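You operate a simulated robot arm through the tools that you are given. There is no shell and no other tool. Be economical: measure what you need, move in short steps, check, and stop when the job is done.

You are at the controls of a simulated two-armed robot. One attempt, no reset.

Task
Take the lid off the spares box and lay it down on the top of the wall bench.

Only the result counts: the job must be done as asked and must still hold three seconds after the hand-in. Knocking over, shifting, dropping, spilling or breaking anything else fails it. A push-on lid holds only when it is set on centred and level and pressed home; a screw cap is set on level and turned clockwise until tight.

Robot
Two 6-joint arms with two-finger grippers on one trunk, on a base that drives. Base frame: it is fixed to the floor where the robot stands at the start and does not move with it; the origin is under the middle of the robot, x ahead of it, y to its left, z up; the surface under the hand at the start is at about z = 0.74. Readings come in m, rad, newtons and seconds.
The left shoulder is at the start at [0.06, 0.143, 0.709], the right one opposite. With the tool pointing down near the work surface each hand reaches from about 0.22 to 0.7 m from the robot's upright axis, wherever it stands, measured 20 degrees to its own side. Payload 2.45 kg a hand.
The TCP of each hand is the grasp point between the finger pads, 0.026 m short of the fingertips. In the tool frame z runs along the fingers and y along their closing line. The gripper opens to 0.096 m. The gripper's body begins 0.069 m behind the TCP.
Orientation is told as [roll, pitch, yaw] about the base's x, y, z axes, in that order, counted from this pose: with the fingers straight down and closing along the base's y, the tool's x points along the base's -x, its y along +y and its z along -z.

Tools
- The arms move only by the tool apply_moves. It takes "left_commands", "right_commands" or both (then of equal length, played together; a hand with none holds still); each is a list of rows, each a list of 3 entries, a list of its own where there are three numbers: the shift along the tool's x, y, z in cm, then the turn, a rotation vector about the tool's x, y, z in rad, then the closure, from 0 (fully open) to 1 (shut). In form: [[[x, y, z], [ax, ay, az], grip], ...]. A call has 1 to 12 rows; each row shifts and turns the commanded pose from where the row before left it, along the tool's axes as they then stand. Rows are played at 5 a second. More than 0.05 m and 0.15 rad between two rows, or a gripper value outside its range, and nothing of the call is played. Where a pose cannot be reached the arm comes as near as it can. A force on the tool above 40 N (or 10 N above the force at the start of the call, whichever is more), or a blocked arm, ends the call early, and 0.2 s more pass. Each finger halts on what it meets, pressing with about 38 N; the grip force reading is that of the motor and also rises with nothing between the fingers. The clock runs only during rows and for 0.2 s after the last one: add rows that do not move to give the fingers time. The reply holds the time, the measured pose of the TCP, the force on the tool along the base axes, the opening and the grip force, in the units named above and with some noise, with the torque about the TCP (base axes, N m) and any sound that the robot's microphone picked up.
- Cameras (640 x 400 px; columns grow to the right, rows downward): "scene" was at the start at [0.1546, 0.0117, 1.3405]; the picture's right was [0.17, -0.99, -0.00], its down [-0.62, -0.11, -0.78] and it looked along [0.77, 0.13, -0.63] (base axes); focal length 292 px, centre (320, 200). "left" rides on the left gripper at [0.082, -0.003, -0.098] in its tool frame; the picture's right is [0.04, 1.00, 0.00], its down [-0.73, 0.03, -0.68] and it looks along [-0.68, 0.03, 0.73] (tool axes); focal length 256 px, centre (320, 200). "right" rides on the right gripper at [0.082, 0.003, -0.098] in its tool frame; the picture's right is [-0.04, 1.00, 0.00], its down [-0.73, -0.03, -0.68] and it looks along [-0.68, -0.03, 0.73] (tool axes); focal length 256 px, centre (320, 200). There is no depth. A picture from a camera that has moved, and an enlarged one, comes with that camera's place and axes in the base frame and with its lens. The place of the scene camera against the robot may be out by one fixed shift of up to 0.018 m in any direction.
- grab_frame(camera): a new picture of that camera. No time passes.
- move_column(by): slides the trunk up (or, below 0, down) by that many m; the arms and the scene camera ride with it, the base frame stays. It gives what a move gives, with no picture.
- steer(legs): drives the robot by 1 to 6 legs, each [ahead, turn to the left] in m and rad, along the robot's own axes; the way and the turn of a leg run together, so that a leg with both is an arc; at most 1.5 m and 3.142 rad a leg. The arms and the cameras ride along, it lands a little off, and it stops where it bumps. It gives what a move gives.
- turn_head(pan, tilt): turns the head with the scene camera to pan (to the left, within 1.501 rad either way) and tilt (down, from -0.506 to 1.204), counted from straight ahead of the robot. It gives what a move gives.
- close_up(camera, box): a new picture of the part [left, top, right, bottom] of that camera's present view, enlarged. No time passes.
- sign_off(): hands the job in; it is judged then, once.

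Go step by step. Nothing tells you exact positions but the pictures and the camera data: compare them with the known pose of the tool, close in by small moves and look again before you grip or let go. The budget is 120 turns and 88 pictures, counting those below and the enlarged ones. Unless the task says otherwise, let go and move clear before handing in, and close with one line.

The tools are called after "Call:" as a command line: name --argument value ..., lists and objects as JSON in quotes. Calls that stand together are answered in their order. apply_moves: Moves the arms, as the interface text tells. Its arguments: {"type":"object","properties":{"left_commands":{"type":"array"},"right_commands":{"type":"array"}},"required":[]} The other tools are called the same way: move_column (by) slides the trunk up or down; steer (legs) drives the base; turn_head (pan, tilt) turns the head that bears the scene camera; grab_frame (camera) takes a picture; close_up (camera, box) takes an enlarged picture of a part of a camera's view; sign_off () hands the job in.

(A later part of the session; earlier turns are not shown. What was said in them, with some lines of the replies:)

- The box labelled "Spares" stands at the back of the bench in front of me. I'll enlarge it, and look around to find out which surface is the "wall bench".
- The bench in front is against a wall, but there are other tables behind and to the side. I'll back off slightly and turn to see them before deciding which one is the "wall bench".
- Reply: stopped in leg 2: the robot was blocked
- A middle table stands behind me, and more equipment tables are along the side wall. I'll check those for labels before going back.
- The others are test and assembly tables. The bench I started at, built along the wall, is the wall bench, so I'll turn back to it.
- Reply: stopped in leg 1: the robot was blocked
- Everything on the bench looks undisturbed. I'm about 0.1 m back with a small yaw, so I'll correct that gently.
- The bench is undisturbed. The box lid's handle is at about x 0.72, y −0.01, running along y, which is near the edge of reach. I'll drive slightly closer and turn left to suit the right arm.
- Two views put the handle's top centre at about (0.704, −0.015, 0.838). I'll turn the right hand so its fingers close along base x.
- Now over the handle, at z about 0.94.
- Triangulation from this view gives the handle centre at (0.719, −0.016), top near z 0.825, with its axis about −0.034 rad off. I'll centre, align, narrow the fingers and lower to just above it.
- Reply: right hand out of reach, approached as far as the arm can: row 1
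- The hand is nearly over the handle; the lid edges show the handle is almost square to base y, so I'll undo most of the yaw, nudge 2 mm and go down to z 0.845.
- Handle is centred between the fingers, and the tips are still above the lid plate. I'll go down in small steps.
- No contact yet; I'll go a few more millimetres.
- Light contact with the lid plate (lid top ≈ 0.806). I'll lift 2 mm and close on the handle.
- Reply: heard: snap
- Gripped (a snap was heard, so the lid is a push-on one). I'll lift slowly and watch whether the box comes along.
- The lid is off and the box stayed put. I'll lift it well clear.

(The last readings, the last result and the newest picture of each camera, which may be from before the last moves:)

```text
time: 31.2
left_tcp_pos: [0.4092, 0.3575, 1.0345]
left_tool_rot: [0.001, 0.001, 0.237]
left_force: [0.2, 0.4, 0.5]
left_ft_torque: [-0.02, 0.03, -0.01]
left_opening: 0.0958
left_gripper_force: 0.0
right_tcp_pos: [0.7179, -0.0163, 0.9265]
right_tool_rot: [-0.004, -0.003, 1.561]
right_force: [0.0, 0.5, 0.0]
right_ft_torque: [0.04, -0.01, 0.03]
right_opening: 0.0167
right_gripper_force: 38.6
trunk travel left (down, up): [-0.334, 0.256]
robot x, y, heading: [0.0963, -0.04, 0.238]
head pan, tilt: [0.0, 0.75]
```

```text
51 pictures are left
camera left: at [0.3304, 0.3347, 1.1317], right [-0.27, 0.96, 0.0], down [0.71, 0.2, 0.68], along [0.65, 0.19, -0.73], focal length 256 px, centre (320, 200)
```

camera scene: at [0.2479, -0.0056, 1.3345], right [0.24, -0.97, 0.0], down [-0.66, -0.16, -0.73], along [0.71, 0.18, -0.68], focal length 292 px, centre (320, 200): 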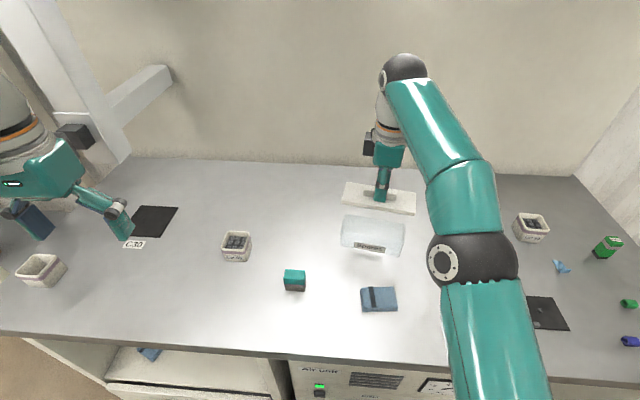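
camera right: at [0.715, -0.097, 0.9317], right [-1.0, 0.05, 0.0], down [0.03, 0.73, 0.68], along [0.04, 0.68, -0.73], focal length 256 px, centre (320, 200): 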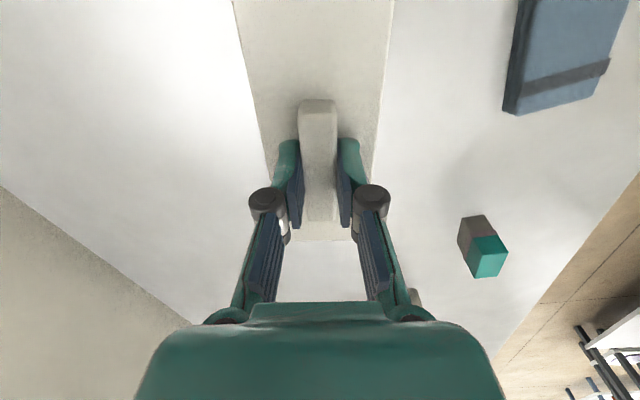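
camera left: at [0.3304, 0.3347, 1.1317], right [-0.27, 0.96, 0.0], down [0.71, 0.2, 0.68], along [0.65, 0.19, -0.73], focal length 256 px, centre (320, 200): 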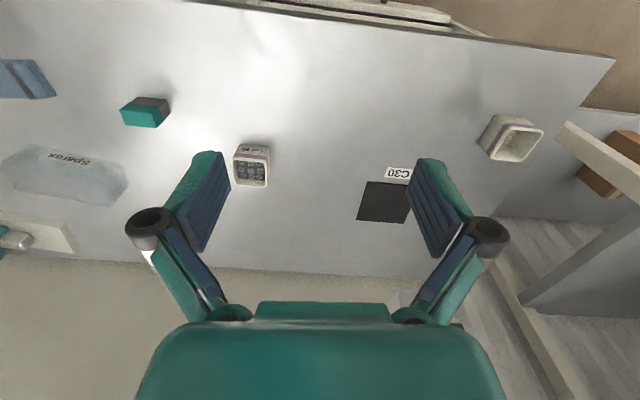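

Lid held and clear; the box is in place. There is a free strip between the blue book (y > −0.10) and the black plate (y < −0.28), so I'll carry the lid to about (0.60, −0.19) and turn it lengthwise along x.

Call:
apply_moves --right_commands '[[[2.5, 1.7, 0], [0, 0, 0], 1], [[2.5, 1.7, 0], [0, 0, 0], 1], [[2.5, 1.7, 0], [0, 0, 0], 1], [[2.5, 1.7, 0], [0, 0, 0], 1], [[2.5, 1.7, 0], [0, 0, 0], 1], [[2.5, 1.7, 0], [0, 0, 0], 1], [[2.4, 1.6, 0], [0, 0, 0], 1], [[0, 0, 0], [0, 0, 0], 1]]'

Call:
apply_moves --right_commands '[[[0, 0, 0], [0, 0, 0.142], 1], [[0, 0, 0], [0, 0, 0.142], 1], [[0, 0, 0], [0, 0, 0.142], 1], [[0, 0, 0], [0, 0, 0.142], 1], [[0, 0, 0], [0, 0, 0.142], 1], [[0, 0, 0], [0, 0, 0.142], 1], [[0, 0, 0], [0, 0, 0.142], 1], [[0, 0, 0], [0, 0, 0.142], 1], [[0, 0, 0], [0, 0, 0.142], 1], [[0, 0, 0], [0, 0, 0.142], 1], [[0, 0, 0], [0, 0, 0.142], 1], [[0, 0, 0], [0, 0, 0], 1]]'

Call:
grab_frame --camera "scene"

Call:
grab_frame --camera "right"

```text
time: 33.0
left_tcp_pos: [0.4088, 0.3579, 1.0344]
left_tool_rot: [0.0, 0.001, 0.237]
left_force: [0.8, 0.3, -0.4]
left_ft_torque: [-0.02, 0.0, -0.02]
left_opening: 0.0959
left_gripper_force: 0.2
right_tcp_pos: [0.5986, -0.1899, 0.9279]
right_tool_rot: [-0.004, -0.003, 1.561]
right_force: [-0.3, 0.2, -0.2]
right_ft_torque: [0.0, 0.01, 0.02]
right_opening: 0.0166
right_gripper_force: 38.5
trunk travel left (down, up): [-0.334, 0.256]
robot x, y, heading: [0.1011, -0.0371, 0.244]
head pan, tilt: [0.0, 0.75]
```

```text
time: 35.6
left_tcp_pos: [0.4081, 0.3567, 1.036]
left_tool_rot: [0.001, -0.003, 0.237]
left_force: [-0.7, -0.2, -0.4]
left_ft_torque: [0.0, -0.02, 0.01]
left_opening: 0.096
left_gripper_force: 0.0
right_tcp_pos: [0.5989, -0.1886, 0.9261]
right_tool_rot: [0.002, -0.004, -0.005]
right_force: [0.2, -0.4, -1.3]
right_ft_torque: [0.03, -0.03, 0.01]
right_opening: 0.0166
right_gripper_force: 38.1
trunk travel left (down, up): [-0.334, 0.256]
robot x, y, heading: [0.1012, -0.0396, 0.243]
head pan, tilt: [0.0, 0.75]
```

```text
50 pictures are left
camera scene: at [0.2478, -0.0057, 1.3345], right [0.24, -0.97, 0.0], down [-0.66, -0.16, -0.73], along [0.71, 0.18, -0.68], focal length 292 px, centre (320, 200)
```

scene: 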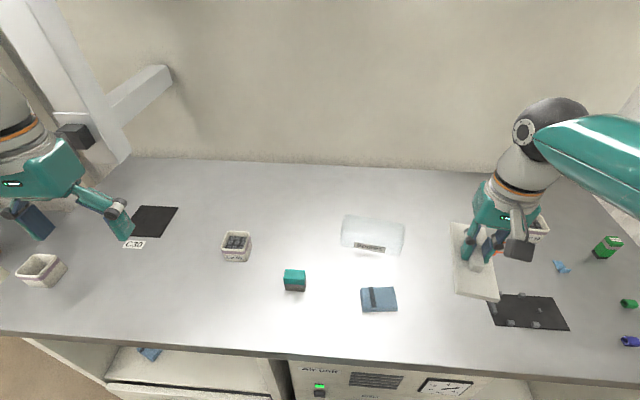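

```text
49 pictures are left
camera right: at [0.5181, -0.1853, 1.026], right [0.04, 1.0, 0.0], down [0.73, -0.03, 0.68], along [0.68, -0.03, -0.73], focal length 256 px, centre (320, 200)
```

right: 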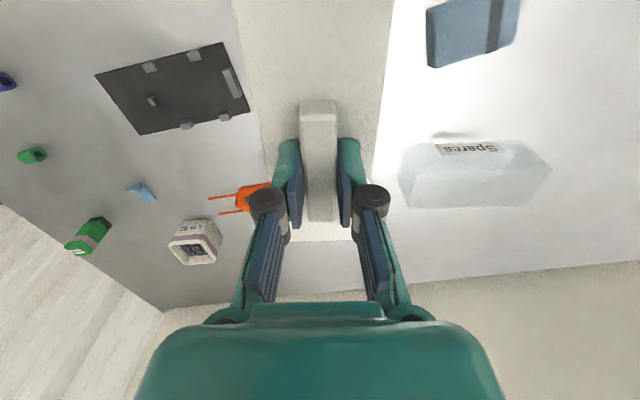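

The lid hangs over the free strip with at least 4 cm to the neighbours on each side. I'll lower it, at first to about z 0.81.

Call:
apply_moves --right_commands '[[[0, 0, 2.5], [0, 0, 0], 1], [[0, 0, 2.5], [0, 0, 0], 1], [[0, 0, 2.5], [0, 0, 0], 1], [[0, 0, 2.5], [0, 0, 0], 1], [[0, 0, 1.5], [0, 0, 0], 1], [[0, 0, 0], [0, 0, 0], 1]]'

Call:
close_up --camera "scene" --box '[370, 210, 530, 310]'

Call:
grab_frame --camera "right"

```text
time: 37.0
left_tcp_pos: [0.4094, 0.3577, 1.0353]
left_tool_rot: [0.001, -0.002, 0.237]
left_force: [0.1, 0.1, 0.1]
left_ft_torque: [-0.01, -0.06, 0.02]
left_opening: 0.0958
left_gripper_force: 0.0
right_tcp_pos: [0.5987, -0.19, 0.8127]
right_tool_rot: [0.004, -0.005, -0.002]
right_force: [0.1, 0.5, -0.4]
right_ft_torque: [-0.03, -0.02, -0.05]
right_opening: 0.0168
right_gripper_force: 37.7
trunk travel left (down, up): [-0.334, 0.256]
robot x, y, heading: [0.0972, -0.0357, 0.245]
head pan, tilt: [0.0, 0.75]
```

```text
4.00 times, centred on (450, 260) of scene
camera zoom: at [0.2478, -0.0057, 1.3345], right [0.24, -0.97, 0.0], down [-0.66, -0.16, -0.73], along [0.71, 0.18, -0.68], focal length 1168 px, centre (-200, -40)
```

zoom: 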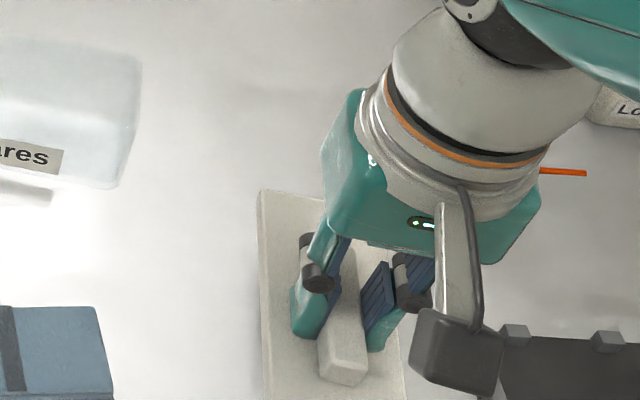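

```text
47 pictures are left
camera right: at [0.5174, -0.1864, 0.9115], right [0.04, 1.0, 0.0], down [0.73, -0.03, 0.68], along [0.68, -0.03, -0.73], focal length 256 px, centre (320, 200)
```

right: 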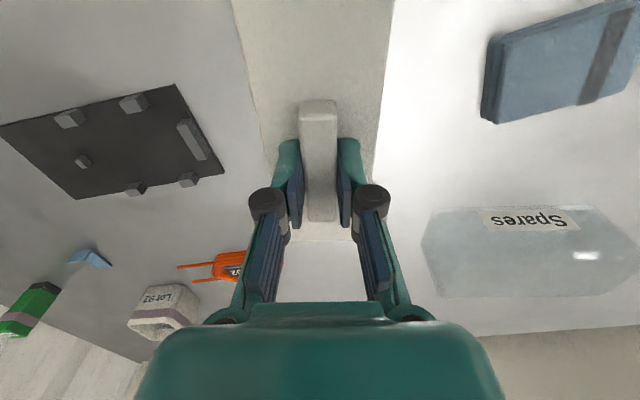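

Clear on all sides. I'll lower in small steps until it touches.

Call:
apply_moves --right_commands '[[[0, 0, 0.5], [0, 0, 0], 1], [[0, 0, 0.5], [0, 0, 0], 1], [[0, 0, 0.3], [0, 0, 0], 1], [[0, 0, 0.3], [0, 0, 0], 1], [[0, 0, 0], [0, 0, 0], 1]]'

Call:
close_up --camera "left" --box '[0, 0, 160, 100]'

```text
time: 38.2
left_tcp_pos: [0.4093, 0.3571, 1.0342]
left_tool_rot: [0.002, 0.0, 0.236]
left_force: [-0.4, 0.2, -0.3]
left_ft_torque: [0.0, 0.01, -0.01]
left_opening: 0.0961
left_gripper_force: 0.0
right_tcp_pos: [0.5998, -0.1895, 0.7959]
right_tool_rot: [0.003, -0.004, -0.002]
right_force: [0.2, -0.1, 0.1]
right_ft_torque: [0.03, 0.02, 0.01]
right_opening: 0.0167
right_gripper_force: 37.6
trunk travel left (down, up): [-0.334, 0.256]
robot x, y, heading: [0.1021, -0.0377, 0.242]
head pan, tilt: [0.0, 0.75]
```

```text
4.00 times, centred on (80, 50) of left
camera zoom: at [0.3303, 0.3347, 1.1318], right [-0.27, 0.96, 0.0], down [0.71, 0.2, 0.68], along [0.65, 0.19, -0.73], focal length 1024 px, centre (1280, 800)
```

zoom: 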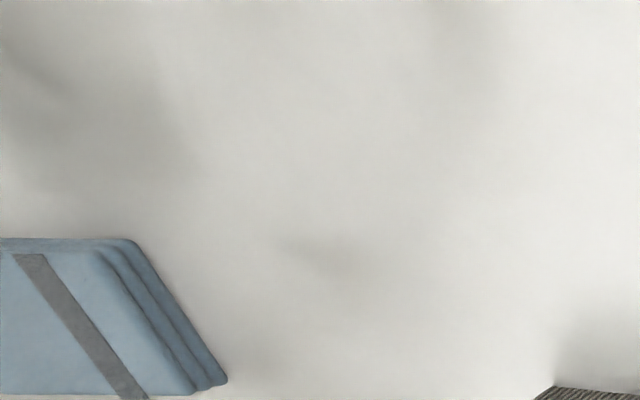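

Call:
apply_moves --right_commands '[[[0, 0, 0.2], [0, 0, 0], 1], [[0, 0, 0.2], [0, 0, 0], 1], [[0, 0, 0.2], [0, 0, 0], 1], [[0, 0, 0], [0, 0, 0], 1]]'

Call:
close_up --camera "scene" --box '[370, 220, 530, 320]'

```text
time: 39.2
left_tcp_pos: [0.4083, 0.3576, 1.0344]
left_tool_rot: [0.0, 0.001, 0.238]
left_force: [0.4, -0.2, -0.5]
left_ft_torque: [0.0, 0.0, 0.02]
left_opening: 0.0959
left_gripper_force: 0.1
right_tcp_pos: [0.599, -0.1883, 0.7891]
right_tool_rot: [0.004, -0.004, -0.002]
right_force: [-0.4, 0.3, -0.3]
right_ft_torque: [-0.04, -0.03, -0.02]
right_opening: 0.017
right_gripper_force: 38.1
trunk travel left (down, up): [-0.334, 0.256]
robot x, y, heading: [0.0977, -0.0379, 0.241]
head pan, tilt: [0.0, 0.75]
```

```text
4.00 times, centred on (450, 270) of scene
camera zoom: at [0.2478, -0.0057, 1.3345], right [0.24, -0.97, 0.0], down [-0.66, -0.16, -0.73], along [0.71, 0.18, -0.68], focal length 1168 px, centre (-200, -80)
```

zoom: 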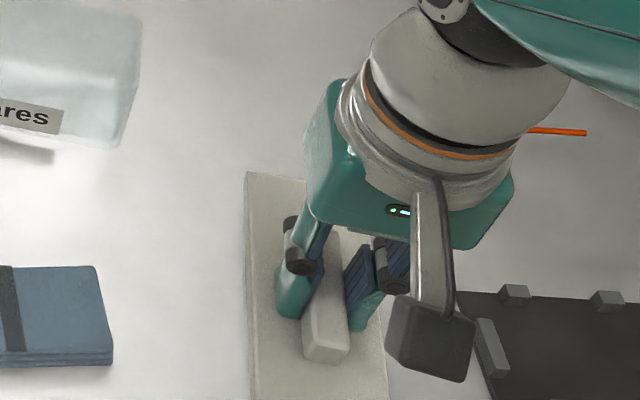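

Call:
apply_moves --right_commands '[[[0, 0, 0.2], [0, 0, 0], 1], [[0, 0, 0.2], [0, 0, 0], 1], [[0, 0, 0], [0, 0, 0], 1]]'

Call:
apply_moves --right_commands '[[[0, 0, 0.15], [0, 0, 0], 1], [[0, 0, 0.15], [0, 0, 0], 1], [[0, 0, 0], [0, 0, 0], 1]]'

```text
time: 40.0
left_tcp_pos: [0.4081, 0.3575, 1.0345]
left_tool_rot: [-0.001, 0.0, 0.238]
left_force: [0.5, 0.4, -0.1]
left_ft_torque: [-0.03, 0.02, 0.0]
left_opening: 0.0963
left_gripper_force: 0.1
right_tcp_pos: [0.6001, -0.1871, 0.7858]
right_tool_rot: [0.003, -0.005, -0.001]
right_force: [-0.3, -0.9, 0.0]
right_ft_torque: [-0.04, 0.0, -0.01]
right_opening: 0.0167
right_gripper_force: 38.5
trunk travel left (down, up): [-0.334, 0.256]
robot x, y, heading: [0.0961, -0.0409, 0.243]
head pan, tilt: [0.0, 0.75]
```

```text
time: 40.9
left_tcp_pos: [0.4097, 0.3573, 1.0357]
left_tool_rot: [0.0, 0.0, 0.236]
left_force: [0.3, 0.1, -0.2]
left_ft_torque: [0.01, -0.03, -0.02]
left_opening: 0.096
left_gripper_force: 0.1
right_tcp_pos: [0.6006, -0.1884, 0.7826]
right_tool_rot: [0.004, -0.006, -0.001]
right_force: [0.6, 0.0, -1.0]
right_ft_torque: [-0.03, -0.01, -0.01]
right_opening: 0.0165
right_gripper_force: 38.5
trunk travel left (down, up): [-0.334, 0.256]
robot x, y, heading: [0.0982, -0.0374, 0.242]
head pan, tilt: [0.0, 0.75]
```

Call:
apply_moves --right_commands '[[[0, 0, 0.15], [0, 0, 0], 1], [[0, 0, 0.15], [0, 0, 0], 1], [[0, 0, 0], [0, 0, 0], 1]]'

Call:
close_up --camera "scene" --box '[400, 250, 480, 300]'

```text
time: 41.6
left_tcp_pos: [0.4095, 0.3572, 1.0358]
left_tool_rot: [0.0, 0.0, 0.237]
left_force: [0.6, -0.7, -0.3]
left_ft_torque: [0.02, 0.01, 0.03]
left_opening: 0.0961
left_gripper_force: 0.1
right_tcp_pos: [0.5986, -0.1884, 0.7794]
right_tool_rot: [0.002, -0.001, -0.002]
right_force: [0.1, -0.2, -0.4]
right_ft_torque: [-0.04, 0.01, 0.01]
right_opening: 0.0166
right_gripper_force: 37.4
trunk travel left (down, up): [-0.334, 0.256]
robot x, y, heading: [0.0979, -0.0388, 0.24]
head pan, tilt: [0.0, 0.75]
```

```text
8.00 times, centred on (440, 275) of scene
camera zoom: at [0.2478, -0.0057, 1.3345], right [0.24, -0.97, 0.0], down [-0.66, -0.16, -0.73], along [0.71, 0.18, -0.68], focal length 2336 px, centre (-640, -400)
```

zoom: 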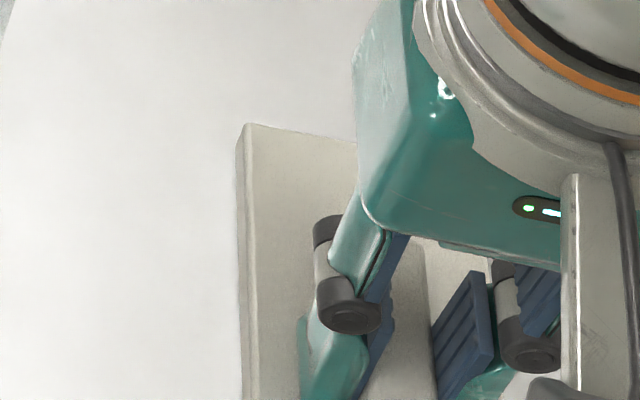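

Call:
apply_moves --right_commands '[[[0, 0, 0.15], [0, 0, 0], 1], [[0, 0, 0.15], [0, 0, 0], 1], [[0, 0, 0], [0, 0, 0], 1]]'

Call:
apply_moves --right_commands '[[[0, 0, 0.15], [0, 0, 0], 1], [[0, 0, 0], [0, 0, 0], 1]]'

```text
time: 42.5
left_tcp_pos: [0.4084, 0.3572, 1.0351]
left_tool_rot: [-0.001, -0.003, 0.237]
left_force: [0.3, 0.4, 0.1]
left_ft_torque: [-0.02, 0.0, 0.0]
left_opening: 0.0962
left_gripper_force: 0.1
right_tcp_pos: [0.5989, -0.1885, 0.7767]
right_tool_rot: [0.004, -0.005, -0.002]
right_force: [0.3, -0.5, 7.8]
right_ft_torque: [-0.07, 0.4, -0.02]
right_opening: 0.0167
right_gripper_force: 37.9
trunk travel left (down, up): [-0.334, 0.256]
robot x, y, heading: [0.0987, -0.0373, 0.239]
head pan, tilt: [0.0, 0.75]
```

```text
time: 43.0
left_tcp_pos: [0.4073, 0.3579, 1.0346]
left_tool_rot: [-0.001, 0.0, 0.236]
left_force: [0.7, -0.3, -0.1]
left_ft_torque: [0.02, 0.02, 0.0]
left_opening: 0.0961
left_gripper_force: 0.1
right_tcp_pos: [0.5998, -0.1889, 0.7768]
right_tool_rot: [0.003, -0.008, -0.003]
right_force: [0.9, -0.2, 24.4]
right_ft_torque: [-0.06, 0.66, -0.02]
right_opening: 0.0166
right_gripper_force: 37.9
trunk travel left (down, up): [-0.334, 0.256]
robot x, y, heading: [0.0971, -0.039, 0.242]
head pan, tilt: [0.0, 0.75]
```

The lid is on the bench (24 N contact). I'll relieve the pressure by 1.5 mm, open the fingers and rise straight up.

Call:
apply_moves --right_commands '[[[0, 0, -0.15], [0, 0, 0], 1], [[0, 0, 0], [0, 0, 0], 0.8], [[0, 0, 0], [0, 0, 0], 0.65], [[0, 0, 0], [0, 0, 0], 0.5], [[0, 0, 0], [0, 0, 0], 0.5], [[0, 0, 0], [0, 0, 0], 0.5]]'

Call:
apply_moves --right_commands '[[[0, 0, -1], [0, 0, 0], 0.5], [[0, 0, -2], [0, 0, 0], 0.5], [[0, 0, -4], [0, 0, 0], 0.5], [[0, 0, -4], [0, 0, 0], 0.5], [[0, 0, -4], [0, 0, 0], 0.5], [[0, 0, 0], [0, 0, 0], 0.5]]'

Call:
grab_frame --camera "right"

Call:
grab_frame --camera "scene"

```text
time: 44.5
left_tcp_pos: [0.4085, 0.3575, 1.0336]
left_tool_rot: [0.001, 0.0, 0.238]
left_force: [0.4, -0.3, 0.1]
left_ft_torque: [0.01, -0.03, -0.01]
left_opening: 0.0959
left_gripper_force: 0.1
right_tcp_pos: [0.5978, -0.1889, 0.7759]
right_tool_rot: [0.003, -0.003, -0.002]
right_force: [0.2, 0.4, -0.2]
right_ft_torque: [0.04, -0.01, -0.02]
right_opening: 0.0479
right_gripper_force: 0.1
trunk travel left (down, up): [-0.334, 0.256]
robot x, y, heading: [0.1004, -0.0348, 0.243]
head pan, tilt: [0.0, 0.75]
```

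```text
time: 45.9
left_tcp_pos: [0.4088, 0.3577, 1.0351]
left_tool_rot: [0.001, -0.001, 0.237]
left_force: [0.1, -0.4, -0.5]
left_ft_torque: [-0.02, -0.02, 0.01]
left_opening: 0.0961
left_gripper_force: 0.0
right_tcp_pos: [0.6011, -0.1874, 0.9268]
right_tool_rot: [0.004, -0.003, -0.002]
right_force: [-0.5, 0.0, -0.8]
right_ft_torque: [0.01, -0.01, 0.01]
right_opening: 0.048
right_gripper_force: 0.0
trunk travel left (down, up): [-0.334, 0.256]
robot x, y, heading: [0.0989, -0.0363, 0.246]
head pan, tilt: [0.0, 0.75]
```

```text
43 pictures are left
camera right: at [0.5192, -0.1845, 1.0267], right [0.04, 1.0, 0.0], down [0.73, -0.03, 0.68], along [0.68, -0.03, -0.73], focal length 256 px, centre (320, 200)
```

right: 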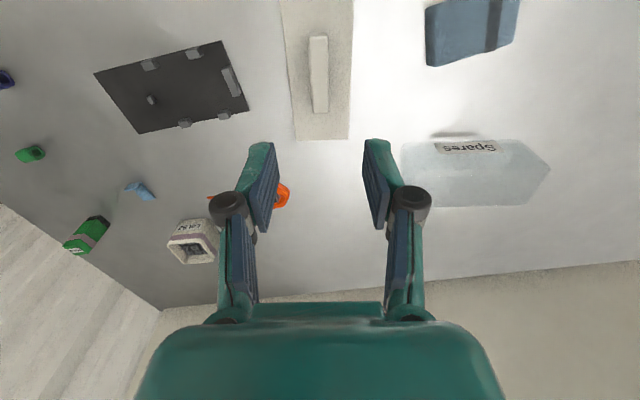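

```text
42 pictures are left
camera scene: at [0.2479, -0.0056, 1.3345], right [0.24, -0.97, 0.0], down [-0.66, -0.16, -0.73], along [0.71, 0.18, -0.68], focal length 292 px, centre (320, 200)
```

scene: 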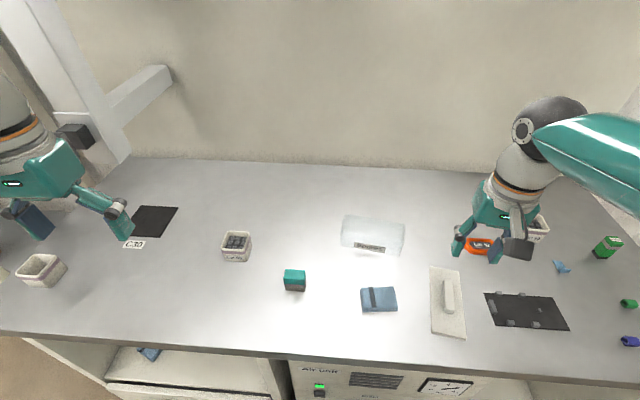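

The lid lies flat on the bench top with space all round, the box is still in place, and the hand is clear. I'm handing in.

Call:
sign_off

```text
The job is handed in.
```

I took the lid off the spares box and laid it flat on the bench top, between the blue book and the black plate. The box stayed where it was and nothing else on the bench moved. No surface was labelled "wall bench", so I took it to be the bench against the wall that the box stands on.
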